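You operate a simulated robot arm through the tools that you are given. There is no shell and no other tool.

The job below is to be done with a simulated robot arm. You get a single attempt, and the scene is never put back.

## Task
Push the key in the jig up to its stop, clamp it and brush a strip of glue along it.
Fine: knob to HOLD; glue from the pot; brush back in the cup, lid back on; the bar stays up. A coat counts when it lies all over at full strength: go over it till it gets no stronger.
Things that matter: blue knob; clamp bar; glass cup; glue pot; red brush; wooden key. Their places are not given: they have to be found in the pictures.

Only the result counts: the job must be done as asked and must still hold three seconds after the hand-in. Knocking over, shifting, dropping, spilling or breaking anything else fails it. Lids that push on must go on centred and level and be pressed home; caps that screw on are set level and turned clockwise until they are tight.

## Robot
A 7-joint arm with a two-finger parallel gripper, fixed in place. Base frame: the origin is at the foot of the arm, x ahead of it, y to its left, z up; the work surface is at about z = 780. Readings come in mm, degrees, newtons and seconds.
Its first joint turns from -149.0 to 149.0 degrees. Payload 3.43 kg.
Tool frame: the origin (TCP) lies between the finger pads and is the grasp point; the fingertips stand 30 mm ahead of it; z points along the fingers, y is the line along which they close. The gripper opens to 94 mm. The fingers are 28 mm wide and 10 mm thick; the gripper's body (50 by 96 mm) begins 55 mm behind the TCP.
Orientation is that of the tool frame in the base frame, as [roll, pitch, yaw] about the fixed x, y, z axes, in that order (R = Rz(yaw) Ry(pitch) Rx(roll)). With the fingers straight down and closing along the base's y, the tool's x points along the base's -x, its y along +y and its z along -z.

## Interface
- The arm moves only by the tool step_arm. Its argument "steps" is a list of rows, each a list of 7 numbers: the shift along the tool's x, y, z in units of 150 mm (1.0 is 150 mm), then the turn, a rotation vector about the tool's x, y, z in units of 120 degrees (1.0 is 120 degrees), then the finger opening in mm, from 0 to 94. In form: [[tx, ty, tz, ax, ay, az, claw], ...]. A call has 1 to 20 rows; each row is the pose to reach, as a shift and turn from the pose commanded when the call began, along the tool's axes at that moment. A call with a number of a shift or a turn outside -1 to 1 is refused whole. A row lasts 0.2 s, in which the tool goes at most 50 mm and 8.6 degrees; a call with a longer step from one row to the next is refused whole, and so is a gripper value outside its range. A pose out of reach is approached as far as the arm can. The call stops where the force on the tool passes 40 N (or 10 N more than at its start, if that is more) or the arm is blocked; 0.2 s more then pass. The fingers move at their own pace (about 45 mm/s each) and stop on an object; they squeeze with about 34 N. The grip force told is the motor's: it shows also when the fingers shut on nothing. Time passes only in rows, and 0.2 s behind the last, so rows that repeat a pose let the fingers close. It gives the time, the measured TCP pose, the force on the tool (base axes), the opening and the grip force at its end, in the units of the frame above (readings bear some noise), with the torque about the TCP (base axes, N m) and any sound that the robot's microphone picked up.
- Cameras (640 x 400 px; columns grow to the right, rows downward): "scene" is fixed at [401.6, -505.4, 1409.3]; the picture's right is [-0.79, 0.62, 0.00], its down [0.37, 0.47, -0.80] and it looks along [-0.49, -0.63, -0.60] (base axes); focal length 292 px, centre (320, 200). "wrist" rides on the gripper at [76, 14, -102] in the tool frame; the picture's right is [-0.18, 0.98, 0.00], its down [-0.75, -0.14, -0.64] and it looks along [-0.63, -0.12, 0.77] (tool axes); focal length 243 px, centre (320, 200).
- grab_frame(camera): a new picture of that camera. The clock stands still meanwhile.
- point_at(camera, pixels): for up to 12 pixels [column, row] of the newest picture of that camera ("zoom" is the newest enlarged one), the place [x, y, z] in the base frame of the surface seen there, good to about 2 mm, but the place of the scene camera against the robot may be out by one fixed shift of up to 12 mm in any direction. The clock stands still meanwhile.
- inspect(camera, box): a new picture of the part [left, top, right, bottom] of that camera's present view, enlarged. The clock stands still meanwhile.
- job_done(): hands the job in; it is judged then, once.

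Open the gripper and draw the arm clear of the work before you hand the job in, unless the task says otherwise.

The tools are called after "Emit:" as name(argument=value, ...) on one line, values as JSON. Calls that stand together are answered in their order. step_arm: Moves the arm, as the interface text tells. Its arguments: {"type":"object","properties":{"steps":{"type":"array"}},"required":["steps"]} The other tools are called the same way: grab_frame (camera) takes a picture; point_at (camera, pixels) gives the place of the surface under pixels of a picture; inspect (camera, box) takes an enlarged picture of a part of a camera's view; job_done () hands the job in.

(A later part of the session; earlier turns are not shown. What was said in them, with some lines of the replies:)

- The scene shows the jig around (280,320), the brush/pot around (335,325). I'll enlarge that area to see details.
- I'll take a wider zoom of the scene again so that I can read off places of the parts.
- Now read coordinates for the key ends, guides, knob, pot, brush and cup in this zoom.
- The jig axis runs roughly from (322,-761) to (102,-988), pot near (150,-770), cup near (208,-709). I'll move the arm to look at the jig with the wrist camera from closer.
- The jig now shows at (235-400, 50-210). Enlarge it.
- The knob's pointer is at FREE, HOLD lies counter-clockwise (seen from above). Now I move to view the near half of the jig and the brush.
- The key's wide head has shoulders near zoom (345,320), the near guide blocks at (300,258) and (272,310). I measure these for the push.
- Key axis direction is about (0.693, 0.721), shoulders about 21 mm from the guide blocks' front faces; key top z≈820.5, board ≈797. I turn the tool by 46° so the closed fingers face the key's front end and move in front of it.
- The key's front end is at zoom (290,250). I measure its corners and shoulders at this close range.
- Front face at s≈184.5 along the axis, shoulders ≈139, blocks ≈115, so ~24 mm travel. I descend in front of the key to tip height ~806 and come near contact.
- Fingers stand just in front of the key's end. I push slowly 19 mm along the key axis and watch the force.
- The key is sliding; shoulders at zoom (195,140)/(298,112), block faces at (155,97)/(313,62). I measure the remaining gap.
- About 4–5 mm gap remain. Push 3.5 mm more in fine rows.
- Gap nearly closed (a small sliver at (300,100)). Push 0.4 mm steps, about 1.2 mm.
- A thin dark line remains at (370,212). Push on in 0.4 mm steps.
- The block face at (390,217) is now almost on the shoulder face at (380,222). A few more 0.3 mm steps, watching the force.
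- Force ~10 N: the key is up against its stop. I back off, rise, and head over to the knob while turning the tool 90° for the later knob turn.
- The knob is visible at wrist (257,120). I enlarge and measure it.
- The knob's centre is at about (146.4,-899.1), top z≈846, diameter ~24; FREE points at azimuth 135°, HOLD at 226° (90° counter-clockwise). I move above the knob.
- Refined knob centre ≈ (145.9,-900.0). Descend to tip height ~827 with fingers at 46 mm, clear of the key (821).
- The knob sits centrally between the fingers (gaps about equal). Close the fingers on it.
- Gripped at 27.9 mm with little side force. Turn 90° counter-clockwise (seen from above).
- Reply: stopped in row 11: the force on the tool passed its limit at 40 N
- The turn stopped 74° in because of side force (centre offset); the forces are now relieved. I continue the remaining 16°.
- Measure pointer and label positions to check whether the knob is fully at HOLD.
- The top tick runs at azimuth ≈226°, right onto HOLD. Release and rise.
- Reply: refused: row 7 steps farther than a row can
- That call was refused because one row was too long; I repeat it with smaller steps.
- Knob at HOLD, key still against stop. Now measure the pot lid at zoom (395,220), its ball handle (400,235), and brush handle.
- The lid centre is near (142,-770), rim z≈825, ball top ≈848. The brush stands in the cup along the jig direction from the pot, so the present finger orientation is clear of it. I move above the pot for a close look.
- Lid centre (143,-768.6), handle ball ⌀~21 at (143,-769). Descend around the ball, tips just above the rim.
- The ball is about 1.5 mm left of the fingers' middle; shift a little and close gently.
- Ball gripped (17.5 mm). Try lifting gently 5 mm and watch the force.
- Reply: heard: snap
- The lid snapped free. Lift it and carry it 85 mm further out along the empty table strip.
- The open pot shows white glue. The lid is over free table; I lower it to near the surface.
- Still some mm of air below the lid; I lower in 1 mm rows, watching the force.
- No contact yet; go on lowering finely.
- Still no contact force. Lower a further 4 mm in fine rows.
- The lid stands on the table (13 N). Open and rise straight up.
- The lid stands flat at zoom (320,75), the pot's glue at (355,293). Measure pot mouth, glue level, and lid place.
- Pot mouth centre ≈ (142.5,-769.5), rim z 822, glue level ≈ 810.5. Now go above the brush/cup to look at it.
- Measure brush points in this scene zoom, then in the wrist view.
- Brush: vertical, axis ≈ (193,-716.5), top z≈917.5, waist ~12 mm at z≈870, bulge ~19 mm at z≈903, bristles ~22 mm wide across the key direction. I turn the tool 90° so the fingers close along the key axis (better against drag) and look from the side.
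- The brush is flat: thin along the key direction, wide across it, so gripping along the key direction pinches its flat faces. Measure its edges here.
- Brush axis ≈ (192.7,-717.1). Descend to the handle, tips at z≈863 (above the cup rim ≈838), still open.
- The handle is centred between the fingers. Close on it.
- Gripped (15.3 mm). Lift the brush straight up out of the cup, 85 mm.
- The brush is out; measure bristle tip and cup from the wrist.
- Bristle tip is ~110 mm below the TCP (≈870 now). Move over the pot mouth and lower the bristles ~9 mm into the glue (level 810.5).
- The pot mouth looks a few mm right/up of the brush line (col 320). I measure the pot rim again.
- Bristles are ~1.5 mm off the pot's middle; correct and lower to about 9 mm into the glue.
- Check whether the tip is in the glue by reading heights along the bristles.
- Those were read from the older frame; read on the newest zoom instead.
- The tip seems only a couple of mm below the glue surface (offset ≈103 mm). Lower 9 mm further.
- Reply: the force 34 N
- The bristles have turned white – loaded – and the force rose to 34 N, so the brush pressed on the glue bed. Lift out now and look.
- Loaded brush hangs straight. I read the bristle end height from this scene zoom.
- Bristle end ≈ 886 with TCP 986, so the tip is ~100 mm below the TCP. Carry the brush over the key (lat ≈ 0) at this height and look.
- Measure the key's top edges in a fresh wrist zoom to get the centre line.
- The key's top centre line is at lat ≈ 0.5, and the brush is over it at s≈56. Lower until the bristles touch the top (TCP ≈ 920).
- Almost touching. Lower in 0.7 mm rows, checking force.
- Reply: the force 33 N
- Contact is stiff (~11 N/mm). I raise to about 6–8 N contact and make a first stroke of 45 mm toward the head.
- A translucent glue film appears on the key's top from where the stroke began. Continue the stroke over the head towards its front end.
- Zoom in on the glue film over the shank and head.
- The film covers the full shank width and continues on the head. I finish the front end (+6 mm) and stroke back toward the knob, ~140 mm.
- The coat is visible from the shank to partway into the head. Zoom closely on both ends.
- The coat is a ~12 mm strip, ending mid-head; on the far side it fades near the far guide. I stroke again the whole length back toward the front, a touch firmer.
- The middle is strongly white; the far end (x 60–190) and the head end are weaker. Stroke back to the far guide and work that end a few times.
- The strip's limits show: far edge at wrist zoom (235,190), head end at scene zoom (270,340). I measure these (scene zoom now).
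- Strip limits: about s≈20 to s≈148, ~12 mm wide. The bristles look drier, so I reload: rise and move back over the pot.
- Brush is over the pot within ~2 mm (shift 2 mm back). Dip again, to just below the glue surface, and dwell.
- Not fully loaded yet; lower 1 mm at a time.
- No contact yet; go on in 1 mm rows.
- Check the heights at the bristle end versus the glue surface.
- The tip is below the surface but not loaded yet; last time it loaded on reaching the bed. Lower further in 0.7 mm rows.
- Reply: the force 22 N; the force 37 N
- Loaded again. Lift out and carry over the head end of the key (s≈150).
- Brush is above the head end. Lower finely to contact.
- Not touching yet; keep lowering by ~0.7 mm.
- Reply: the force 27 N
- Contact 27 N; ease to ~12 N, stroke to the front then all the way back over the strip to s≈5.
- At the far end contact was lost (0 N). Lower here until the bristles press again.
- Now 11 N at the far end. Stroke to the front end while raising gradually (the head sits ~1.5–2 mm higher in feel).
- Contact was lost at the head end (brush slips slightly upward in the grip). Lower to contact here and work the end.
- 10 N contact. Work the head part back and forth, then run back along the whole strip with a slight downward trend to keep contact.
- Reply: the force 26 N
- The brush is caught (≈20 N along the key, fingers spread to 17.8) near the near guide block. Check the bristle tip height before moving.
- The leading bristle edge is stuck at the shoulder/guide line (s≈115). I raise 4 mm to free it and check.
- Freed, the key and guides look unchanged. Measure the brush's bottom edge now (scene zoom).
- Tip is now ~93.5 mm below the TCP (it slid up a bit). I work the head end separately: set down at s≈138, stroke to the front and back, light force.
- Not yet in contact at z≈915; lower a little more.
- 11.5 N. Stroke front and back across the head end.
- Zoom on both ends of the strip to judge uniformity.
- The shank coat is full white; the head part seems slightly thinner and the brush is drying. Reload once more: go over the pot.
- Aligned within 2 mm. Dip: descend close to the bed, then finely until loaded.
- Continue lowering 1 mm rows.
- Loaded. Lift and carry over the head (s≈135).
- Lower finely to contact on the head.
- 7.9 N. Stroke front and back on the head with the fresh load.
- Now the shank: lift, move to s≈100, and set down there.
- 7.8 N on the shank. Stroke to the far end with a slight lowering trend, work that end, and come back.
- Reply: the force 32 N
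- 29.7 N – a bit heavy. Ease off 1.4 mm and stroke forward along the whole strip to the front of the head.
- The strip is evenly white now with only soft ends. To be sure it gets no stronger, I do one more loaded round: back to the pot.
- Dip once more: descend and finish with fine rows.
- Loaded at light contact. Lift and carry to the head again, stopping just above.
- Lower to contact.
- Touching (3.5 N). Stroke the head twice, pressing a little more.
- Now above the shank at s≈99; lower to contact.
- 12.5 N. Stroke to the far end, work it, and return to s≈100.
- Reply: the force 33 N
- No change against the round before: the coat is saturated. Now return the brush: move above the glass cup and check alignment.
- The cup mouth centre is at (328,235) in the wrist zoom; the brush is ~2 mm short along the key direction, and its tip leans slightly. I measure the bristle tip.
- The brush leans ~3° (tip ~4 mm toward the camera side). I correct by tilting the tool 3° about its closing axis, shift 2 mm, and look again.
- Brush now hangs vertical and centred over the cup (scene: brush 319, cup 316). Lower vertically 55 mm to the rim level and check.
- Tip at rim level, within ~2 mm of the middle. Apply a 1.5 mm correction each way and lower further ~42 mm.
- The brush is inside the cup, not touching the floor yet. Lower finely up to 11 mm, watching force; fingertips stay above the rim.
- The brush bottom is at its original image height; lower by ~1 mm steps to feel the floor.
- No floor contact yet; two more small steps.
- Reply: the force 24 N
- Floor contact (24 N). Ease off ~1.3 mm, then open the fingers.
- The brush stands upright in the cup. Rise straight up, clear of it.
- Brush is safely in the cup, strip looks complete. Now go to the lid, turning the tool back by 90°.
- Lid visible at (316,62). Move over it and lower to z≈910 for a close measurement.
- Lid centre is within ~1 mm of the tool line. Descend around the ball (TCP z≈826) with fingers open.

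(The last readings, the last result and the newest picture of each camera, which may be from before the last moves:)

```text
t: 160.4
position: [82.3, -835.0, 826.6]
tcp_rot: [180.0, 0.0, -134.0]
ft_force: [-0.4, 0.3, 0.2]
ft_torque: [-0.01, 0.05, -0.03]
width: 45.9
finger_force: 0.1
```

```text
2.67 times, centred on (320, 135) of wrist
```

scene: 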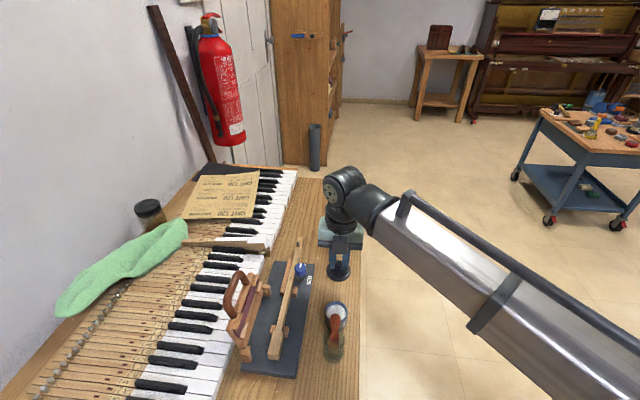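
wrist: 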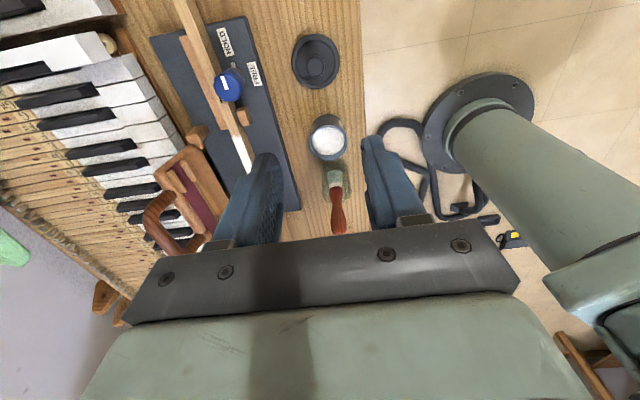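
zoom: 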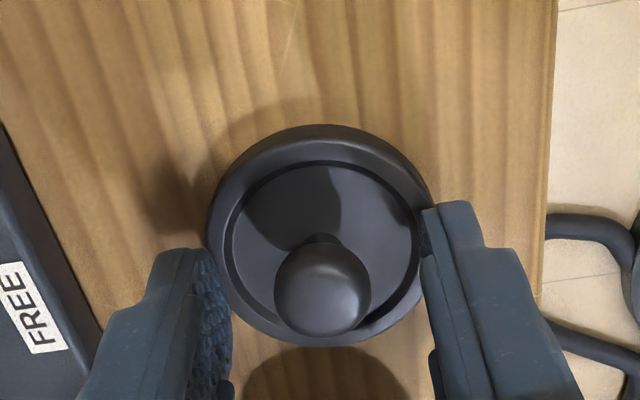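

Ball is centred. Close on it.

Emit:
step_arm(steps=[[0, 0, 0, 0, 0, 0, 36], [0, 0, 0, 0, 0, 0, 28], [0, 0, 0, 0, 0, 0, 20], [0, 0, 0, 0, 0, 0, 14], [0, 0, 0, 0, 0, 0, 14], [0, 0, 0, 0, 0, 0, 14]])

Emit:
step_arm(steps=[[0, 0, -0.05, 0, 0, 0, 14], [0, 0, -0.2, 0, 0, 0, 14], [0, 0, -0.4, 0, 0, 0, 14], [0, 0, -0.6, 0, 0, 0, 14], [0, 0, -0.6, 0, 0, 0, 14]])

Emit:
inspect(camera="wrist", box=[200, 60, 440, 210])

Emit:
inspect(camera="scene", box=[290, 225, 390, 345])

```text
t: 161.8
position: [81.2, -834.8, 828.2]
tcp_rot: [179.9, 0.0, -134.0]
ft_force: [-0.2, 0.8, 0.1]
ft_torque: [0.0, 0.01, 0.0]
width: 17.2
finger_force: 34.2
```

```text
t: 163.0
position: [82.0, -834.6, 916.2]
tcp_rot: [179.9, 0.0, -134.0]
ft_force: [0.4, 0.0, 0.3]
ft_torque: [0.01, 0.0, 0.03]
width: 17.5
finger_force: 33.5
```

```text
2.67 times, centred on (320, 135) of wrist
```

zoom: 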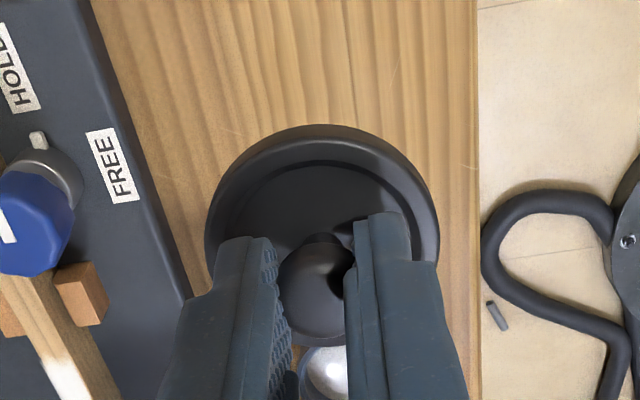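

```text
3.33 times, centred on (340, 285) of scene
```

zoom: 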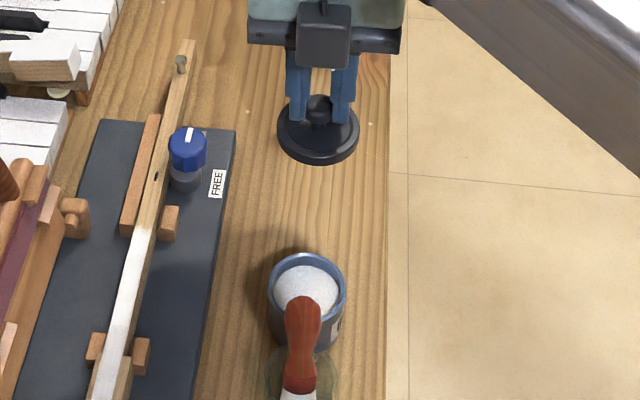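

Lid held level. Measure the pot rim again from the scene zoom to confirm it has not shifted.

Emit:
point_at(camera="zoom", pixels=[[271, 292], [344, 292], [307, 257], [283, 266], [332, 266], [281, 318], [336, 316], [307, 285]])

```text
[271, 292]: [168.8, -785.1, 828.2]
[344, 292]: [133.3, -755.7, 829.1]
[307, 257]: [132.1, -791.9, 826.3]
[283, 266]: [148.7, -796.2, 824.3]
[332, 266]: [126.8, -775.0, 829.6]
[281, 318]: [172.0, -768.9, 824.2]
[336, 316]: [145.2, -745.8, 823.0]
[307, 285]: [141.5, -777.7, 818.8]
```

Scene suggests the pot centre is ~(146,-767.5), slightly different from before; I want a direct wrist view of the pot with the lid in hand. Move high, past the pot.

Emit:
step_arm(steps=[[0, 0, -0.3, 0, 0, 0, 14], [0, 0, -0.627, 0, 0, 0, 14], [-0.25, 0, -0.627, 0, 0, 0, 14], [-0.5, 0.01, -0.627, 0, 0, 0, 14], [-0.75, 0.016, -0.627, 0, 0, 0, 14], [-0.871, 0.016, -0.627, 0, 0, 0, 14], [-0.871, 0.016, -0.627, 0, 0, 0, 14]])

Emit:
grab_frame(camera="wrist")

Emit:
inspect(camera="wrist", box=[260, 0, 380, 75])

```text
t: 164.6
position: [171.3, -739.3, 1009.2]
tcp_rot: [179.9, -0.1, -134.0]
ft_force: [0.7, 0.1, -1.1]
ft_torque: [0.02, 0.03, -0.01]
width: 17.6
finger_force: 33.8
```

```text
taken
```

wrist: 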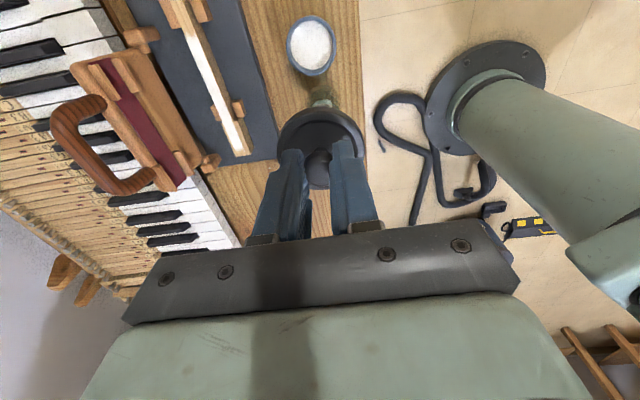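

```text
5.33 times, centred on (320, 38) of wrist
```

zoom: 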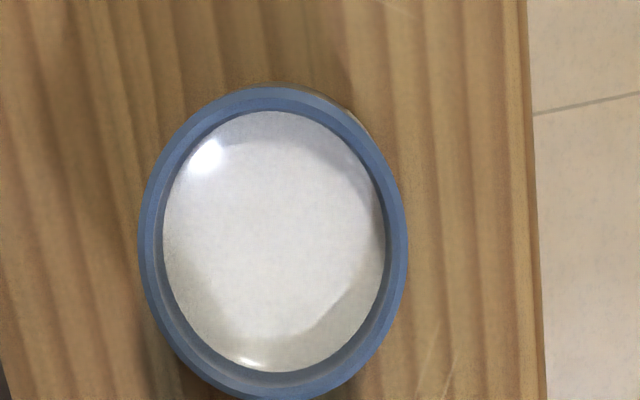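

The pot rim is fully visible: left (150,240), right (398,240), top (270,98), bottom (275,388). Measure around it.

Emit:
point_at(camera="zoom", pixels=[[150, 240], [398, 240], [268, 97], [276, 388], [180, 145], [365, 150], [180, 345], [372, 340]])

Emit:
point_at(camera="wrist", pixels=[[278, 145], [365, 145], [320, 108], [300, 115], [342, 115], [320, 152], [316, 165]])

```text
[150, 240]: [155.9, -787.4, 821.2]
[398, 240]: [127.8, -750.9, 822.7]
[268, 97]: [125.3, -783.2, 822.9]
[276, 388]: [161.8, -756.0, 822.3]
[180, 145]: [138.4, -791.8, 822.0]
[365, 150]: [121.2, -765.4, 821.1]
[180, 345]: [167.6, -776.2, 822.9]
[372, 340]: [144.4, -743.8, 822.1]
```

```text
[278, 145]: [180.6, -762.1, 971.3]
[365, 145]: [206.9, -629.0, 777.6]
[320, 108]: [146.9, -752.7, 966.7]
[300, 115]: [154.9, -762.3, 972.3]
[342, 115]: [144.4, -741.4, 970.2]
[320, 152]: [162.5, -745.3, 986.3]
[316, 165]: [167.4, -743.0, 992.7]
```

Pot rim centre ≈ (142.8,-769.3): unmoved. The lid sits in the grip just as when I lifted it, so the target TCP is ≈ (143.7,-770.1). I take a few readings at rest to beat the noise.

Emit:
step_arm(steps=[[0, 0, 0, 0, 0, 0, 14]])

Emit:
step_arm(steps=[[0, 0, 0, 0, 0, 0, 14]])

Emit:
step_arm(steps=[[0, 0, 0, 0, 0, 0, 14]])

Emit:
step_arm(steps=[[0, 0, 0, 0, 0, 0, 14]])

```text
t: 165.0
position: [169.8, -740.0, 1008.4]
tcp_rot: [-179.9, 0.0, -134.0]
ft_force: [-0.2, 0.2, 0.4]
ft_torque: [0.0, 0.02, 0.03]
width: 17.2
finger_force: 34.3
```

```text
t: 165.4
position: [170.4, -738.9, 1009.0]
tcp_rot: [-179.9, 0.0, -134.0]
ft_force: [0.5, 0.7, -0.8]
ft_torque: [0.0, 0.0, -0.01]
width: 17.4
finger_force: 34.1
```

```text
t: 165.8
position: [170.5, -739.7, 1008.8]
tcp_rot: [-180.0, 0.0, -134.0]
ft_force: [-0.5, -0.3, -0.1]
ft_torque: [0.0, 0.01, 0.01]
width: 17.4
finger_force: 33.7
```

```text
t: 166.2
position: [171.5, -739.4, 1008.4]
tcp_rot: [179.9, 0.1, -134.1]
ft_force: [-0.4, 0.0, -0.3]
ft_torque: [-0.01, -0.02, 0.02]
width: 17.4
finger_force: 34.2
```

Averaged TCP (170.7,-739.5). Needed move: +40.7 mm in tool x, −2 mm in tool y. Move over the pot and descend to just above the rim.

Emit:
step_arm(steps=[[0.1, -0.005, 0, 0, 0, 0, 14], [0.2, -0.01, 0, 0, 0, 0, 14], [0.2715, -0.0137, 0, 0, 0, 0, 14], [0.2715, -0.0137, 0.25, 0, 0, 0, 14], [0.2715, -0.0137, 0.5, 0, 0, 0, 14], [0.2715, -0.0137, 0.75, 0, 0, 0, 14], [0.2715, -0.0137, 0.89, 0, 0, 0, 14], [0.2715, -0.0137, 0.89, 0, 0, 0, 14]])

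Emit:
step_arm(steps=[[0, 0, 0, 0, 0, 0, 14]])

Emit:
step_arm(steps=[[0, 0, 0, 0, 0, 0, 14]])

Emit:
inspect(camera="wrist", box=[200, 60, 440, 210])

Emit:
inspect(camera="scene", box=[305, 280, 365, 340])

```text
t: 168.0
position: [144.7, -769.6, 876.1]
tcp_rot: [-180.0, -0.1, -134.0]
ft_force: [0.2, 0.0, 0.2]
ft_torque: [0.0, -0.02, 0.03]
width: 17.3
finger_force: 34.5
```

```text
t: 168.4
position: [144.9, -769.2, 875.9]
tcp_rot: [-179.9, 0.0, -134.0]
ft_force: [-1.0, 0.9, 0.3]
ft_torque: [0.03, 0.01, 0.0]
width: 18.8
finger_force: 33.7
```

```text
t: 168.8
position: [144.0, -768.4, 877.1]
tcp_rot: [-180.0, 0.1, -134.0]
ft_force: [-0.4, 0.5, -0.4]
ft_torque: [0.0, 0.02, -0.01]
width: 18.9
finger_force: 33.9
```

```text
2.67 times, centred on (320, 135) of wrist
```

zoom: 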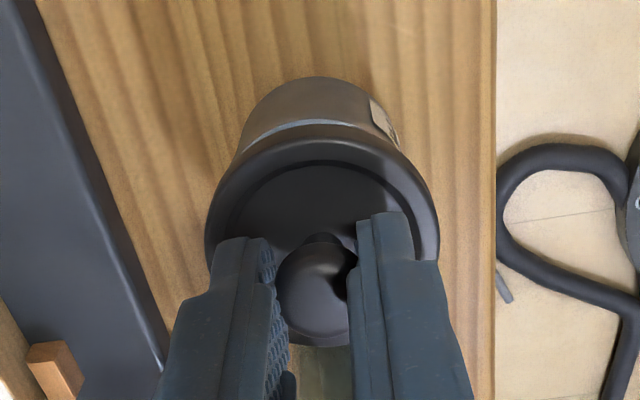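

```text
6.67 times, centred on (335, 310) of scene
```

zoom: 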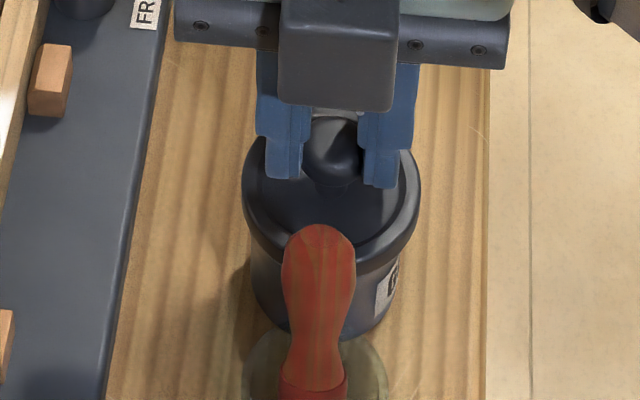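

The grip width changed from 17.3 to 18.9 mm; I look closely at the lid's attitude before going on.

Emit:
inspect(camera="wrist", box=[265, 80, 375, 160])

Emit:
point_at(camera="zoom", pixels=[[80, 150], [120, 100], [200, 62], [280, 50], [360, 58], [440, 90], [490, 150], [280, 100], [200, 130], [400, 130]])

```text
5.00 times, centred on (320, 120) of wrist
```

zoom: 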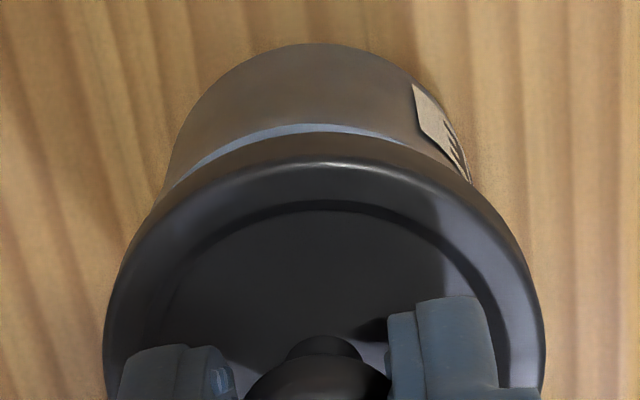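

```text
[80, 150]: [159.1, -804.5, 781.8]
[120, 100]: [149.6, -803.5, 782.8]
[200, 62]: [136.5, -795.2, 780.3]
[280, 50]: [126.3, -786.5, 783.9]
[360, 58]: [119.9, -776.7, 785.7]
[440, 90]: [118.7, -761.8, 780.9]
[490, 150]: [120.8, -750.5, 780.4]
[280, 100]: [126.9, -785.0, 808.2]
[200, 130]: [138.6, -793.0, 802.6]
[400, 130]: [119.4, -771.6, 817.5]
```

The lid is level and in line with the pot (within ~0.5 mm). Lower onto the rim in small rows.

Emit:
step_arm(steps=[[0, -0.003, 0.02, 0, 0, 0, 14], [0, -0.003, 0.04, 0, 0, 0, 14], [0, -0.003, 0.053, 0, 0, 0, 14], [0, -0.003, 0.06, 0, 0, 0, 14]])

Emit:
step_arm(steps=[[0, 0, 0.007, 0, 0, 0, 14], [0, 0, 0.013, 0, 0, 0, 14]])

```text
t: 169.8
position: [144.3, -769.4, 867.5]
tcp_rot: [180.0, 0.0, -134.0]
ft_force: [-0.3, -0.2, 0.4]
ft_torque: [-0.02, -0.01, 0.0]
width: 18.9
finger_force: 34.2
```

```text
t: 170.4
position: [144.6, -770.6, 866.8]
tcp_rot: [179.9, 0.1, -134.1]
ft_force: [-0.5, 1.2, -0.7]
ft_torque: [-0.02, -0.01, 0.02]
width: 18.7
finger_force: 34.0
```

Still free; continue down in ~1 mm rows, watching force and side torque.

Emit:
step_arm(steps=[[0, 0, 0.006, 0, 0, 0, 14], [0, 0, 0.012, 0, 0, 0, 14]])

Emit:
step_arm(steps=[[0, 0, 0.006, 0, 0, 0, 14], [0, 0, 0.012, 0, 0, 0, 14]])

Emit:
inspect(camera="scene", box=[305, 280, 365, 340])

```text
t: 171.0
position: [144.5, -769.7, 864.4]
tcp_rot: [180.0, 0.0, -134.0]
ft_force: [0.2, -0.5, -0.5]
ft_torque: [0.0, 0.0, 0.02]
width: 18.9
finger_force: 34.6
```

```text
t: 171.6
position: [144.8, -770.4, 863.3]
tcp_rot: [-180.0, -0.1, -134.0]
ft_force: [-0.4, -0.6, 1.1]
ft_torque: [-0.03, -0.01, 0.01]
width: 18.7
finger_force: 33.9
```

```text
6.67 times, centred on (335, 310) of scene
```

zoom: 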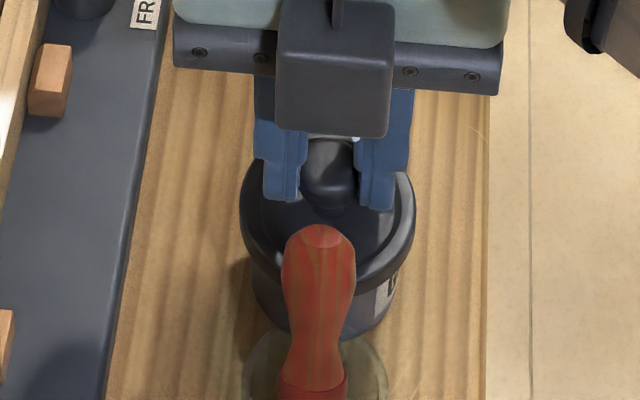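

The lid is over the rim. Keep pressing down in fine rows.

Emit:
step_arm(steps=[[0, 0, 0.006, 0, 0, 0, 14], [0, 0, 0.012, 0, 0, 0, 14]])

Emit:
step_arm(steps=[[0, 0, 0.005, 0, 0, 0, 14], [0, 0, 0.01, 0, 0, 0, 14]])

```text
t: 172.2
position: [143.6, -771.3, 862.9]
tcp_rot: [-179.9, -0.1, -134.0]
ft_force: [-1.2, -2.1, 27.0]
ft_torque: [-0.03, -0.01, 0.01]
width: 18.3
finger_force: 33.6
heard: snap
```

```text
t: 172.7
position: [143.1, -770.5, 862.6]
tcp_rot: [-179.9, -0.1, -134.1]
ft_force: [-0.1, 4.2, 13.0]
ft_torque: [0.22, -0.09, 0.01]
width: 18.0
finger_force: 33.3
stopped in row 2: the force on the tool passed its limit at 43 N (the readings are from after the stop); the commanded pose is now the measured one
```

A snap was heard and the lid took >40 N. Release the ball and rise, then inspect the lid.

Emit:
step_arm(steps=[[0, 0, 0, 0, 0, 0, 24], [0, 0, 0, 0, 0, 0, 36], [0, 0, 0, 0, 0, 0, 46], [0, 0, -0.1, 0, 0, 0, 46], [0, 0, -0.3, 0, 0, 0, 46], [0, 0, -0.5, 0, 0, 0, 46]])

Emit:
inspect(camera="wrist", box=[200, 40, 440, 190])

Emit:
point_at(camera="zoom", pixels=[[322, 210], [322, 240], [290, 235], [355, 235], [236, 210], [410, 210], [322, 120], [325, 292], [270, 145], [375, 145], [265, 265], [385, 265]])

Emit:
inspect(camera="scene", box=[305, 280, 365, 340])

```text
t: 174.1
position: [144.5, -770.8, 936.0]
tcp_rot: [-180.0, -0.1, -134.1]
ft_force: [0.4, 0.5, 0.3]
ft_torque: [0.0, 0.01, -0.06]
width: 46.0
finger_force: 0.0
```

```text
2.67 times, centred on (320, 115) of wrist
```

zoom: 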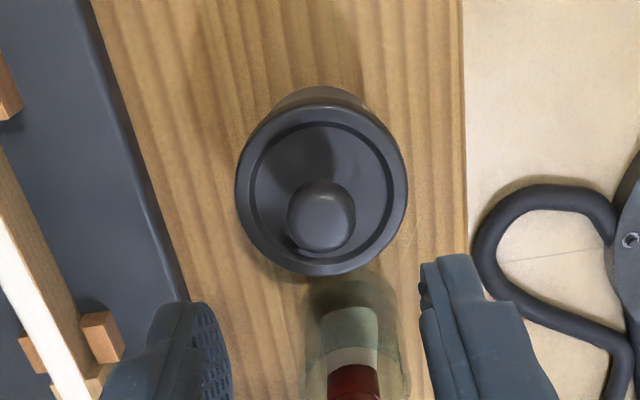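

```text
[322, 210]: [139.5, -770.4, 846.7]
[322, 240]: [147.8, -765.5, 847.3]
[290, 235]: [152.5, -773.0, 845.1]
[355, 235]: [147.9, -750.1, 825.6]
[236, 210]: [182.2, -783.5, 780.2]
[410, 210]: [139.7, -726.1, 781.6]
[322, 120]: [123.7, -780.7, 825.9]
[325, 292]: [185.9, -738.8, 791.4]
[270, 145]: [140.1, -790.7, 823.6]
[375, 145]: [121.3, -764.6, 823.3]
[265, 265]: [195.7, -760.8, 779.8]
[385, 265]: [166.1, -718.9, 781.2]
```

```text
6.67 times, centred on (335, 310) of scene
```

zoom: 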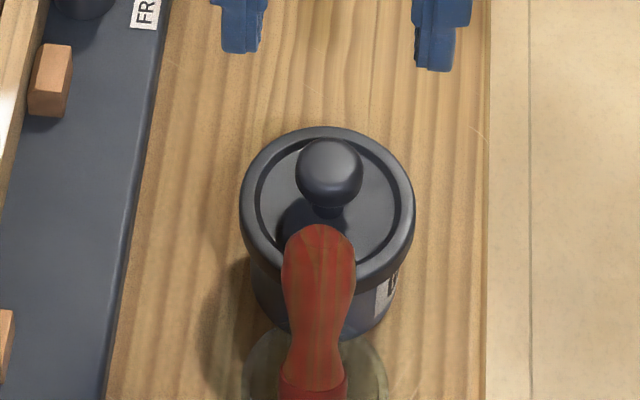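

Rim heights ≈ 823–826, ball top 847 – as at the start. Check a few more rim points for levelness.

Emit:
inspect(camera="wrist", box=[270, 65, 370, 150])

Emit:
point_at(camera="zoom", pixels=[[120, 195], [155, 250], [240, 345], [310, 352], [380, 330], [415, 195], [400, 130], [260, 75], [180, 105], [340, 85]])

```text
4.71 times, centred on (320, 108) of wrist
```

zoom: 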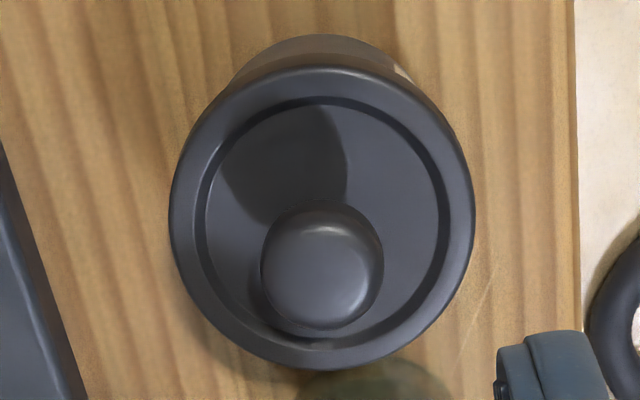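

```text
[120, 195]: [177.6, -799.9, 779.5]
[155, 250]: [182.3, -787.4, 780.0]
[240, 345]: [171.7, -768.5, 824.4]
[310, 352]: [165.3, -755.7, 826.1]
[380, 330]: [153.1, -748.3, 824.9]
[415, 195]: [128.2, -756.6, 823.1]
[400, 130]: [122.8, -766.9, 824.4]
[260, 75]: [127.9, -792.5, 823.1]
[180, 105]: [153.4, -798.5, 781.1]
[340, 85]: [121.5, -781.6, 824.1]
```

The lid is level and home. Draw the arm up and away, then check the jig one last time.

Emit:
step_arm(steps=[[0, 0, -0.3, 0, 0, 0, 70], [0, 0, -0.6, 0, 0, 0, 94], [0, 0, -0.9, 0, 0, 0, 94], [-0.2, 0.2, -1.0, 0, 0, 0, 94], [-0.4, 0.3, -1.0, 0, 0, 0, 94]])

Emit:
grab_frame(camera="wrist")

Emit:
inspect(camera="wrist", box=[140, 0, 360, 165])

Emit:
inspect(camera="scene", box=[215, 235, 365, 385])

```text
t: 175.3
position: [153.7, -695.5, 1088.1]
tcp_rot: [179.9, -0.1, -134.1]
ft_force: [-0.3, 0.0, -0.1]
ft_torque: [0.0, 0.02, 0.0]
width: 94.2
finger_force: 0.0
```

```text
taken
```

wrist: 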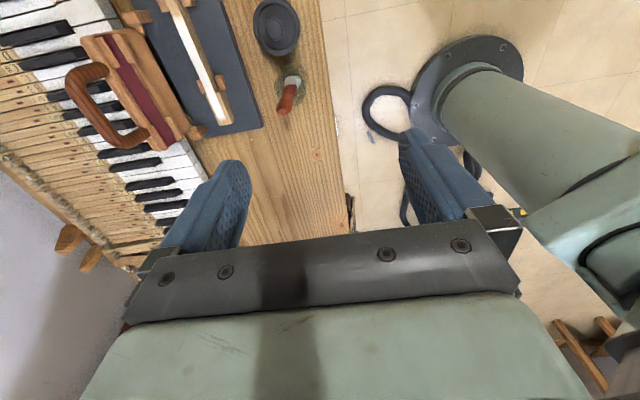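

```text
2.42 times, centred on (250, 82) of wrist
```

zoom: 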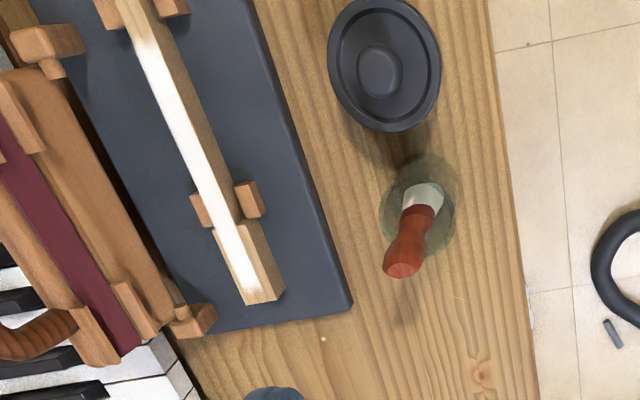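

```text
2.67 times, centred on (290, 310) of scene
```

zoom: 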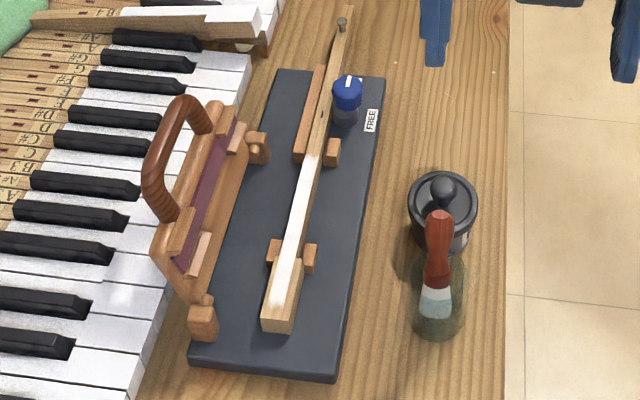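

Everything stands in place. Close check of the shoulder against the guide blocks and the knob.

Emit:
inspect(camera="wrist", box=[190, 45, 260, 110])

Emit:
point_at(camera="zoom", pixels=[[215, 260], [300, 225], [165, 245], [290, 210], [340, 190], [260, 290], [370, 372], [300, 395]])

Emit:
inspect(camera="scene", box=[265, 245, 325, 345])

```text
6.15 times, centred on (225, 78) of wrist
```

zoom: 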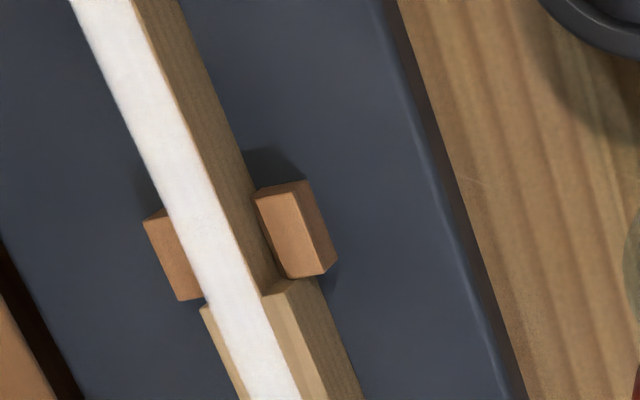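

```text
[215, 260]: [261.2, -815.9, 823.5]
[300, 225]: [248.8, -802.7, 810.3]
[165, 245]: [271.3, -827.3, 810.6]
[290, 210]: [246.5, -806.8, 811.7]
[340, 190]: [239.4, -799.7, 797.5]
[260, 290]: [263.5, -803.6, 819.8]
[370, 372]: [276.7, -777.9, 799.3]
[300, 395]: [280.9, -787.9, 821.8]
```

```text
4.00 times, centred on (295, 295) of scene
```

zoom: 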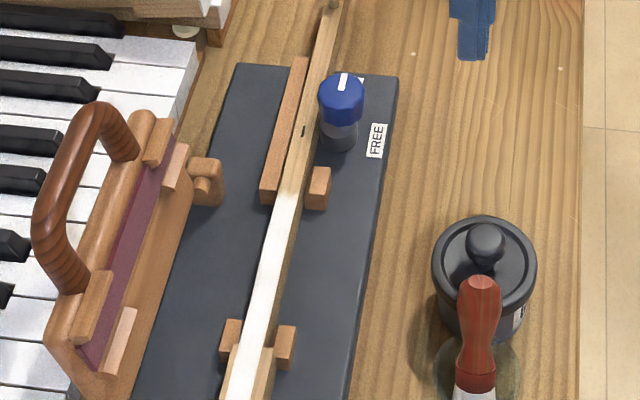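

The key is against its stop, the knob points to HOLD, the strip is full and white, the brush is in the cup, the lid is home and the bar is up. The gripper is open and clear, so I hand in.

Emit:
job_done()

```text
The job is handed in.
```

The job is handed in. The key is pushed up to its stop and clamped, with a strip of glue brushed along it.

- **Key:** I pushed it until its shoulders met the guide blocks at about 10 N. It was still there in the last pictures.
- **Knob:** It is turned 90° from FREE and points at HOLD.
- **Glue:** The strip runs along the shank and most of the head. I dipped the brush four times, and the last round made it no stronger. Both ends fade softly over about 5 mm, and more strokes did not change that.
- **Brush:** It stands upright in the glass cup.
- **Lid:** It snapped on and was pressed to just over 40 N. It measures level and at its starting height.
- **Clamp bar:** I left it up.

**Brush snag:** While I was coating the head, the brush snagged for a moment at the near guide block with about 20 N of side force. I lifted it free straight away. In the last pictures the board and blocks are where they were at the start.

The gripper is open and the arm is clear of the work.
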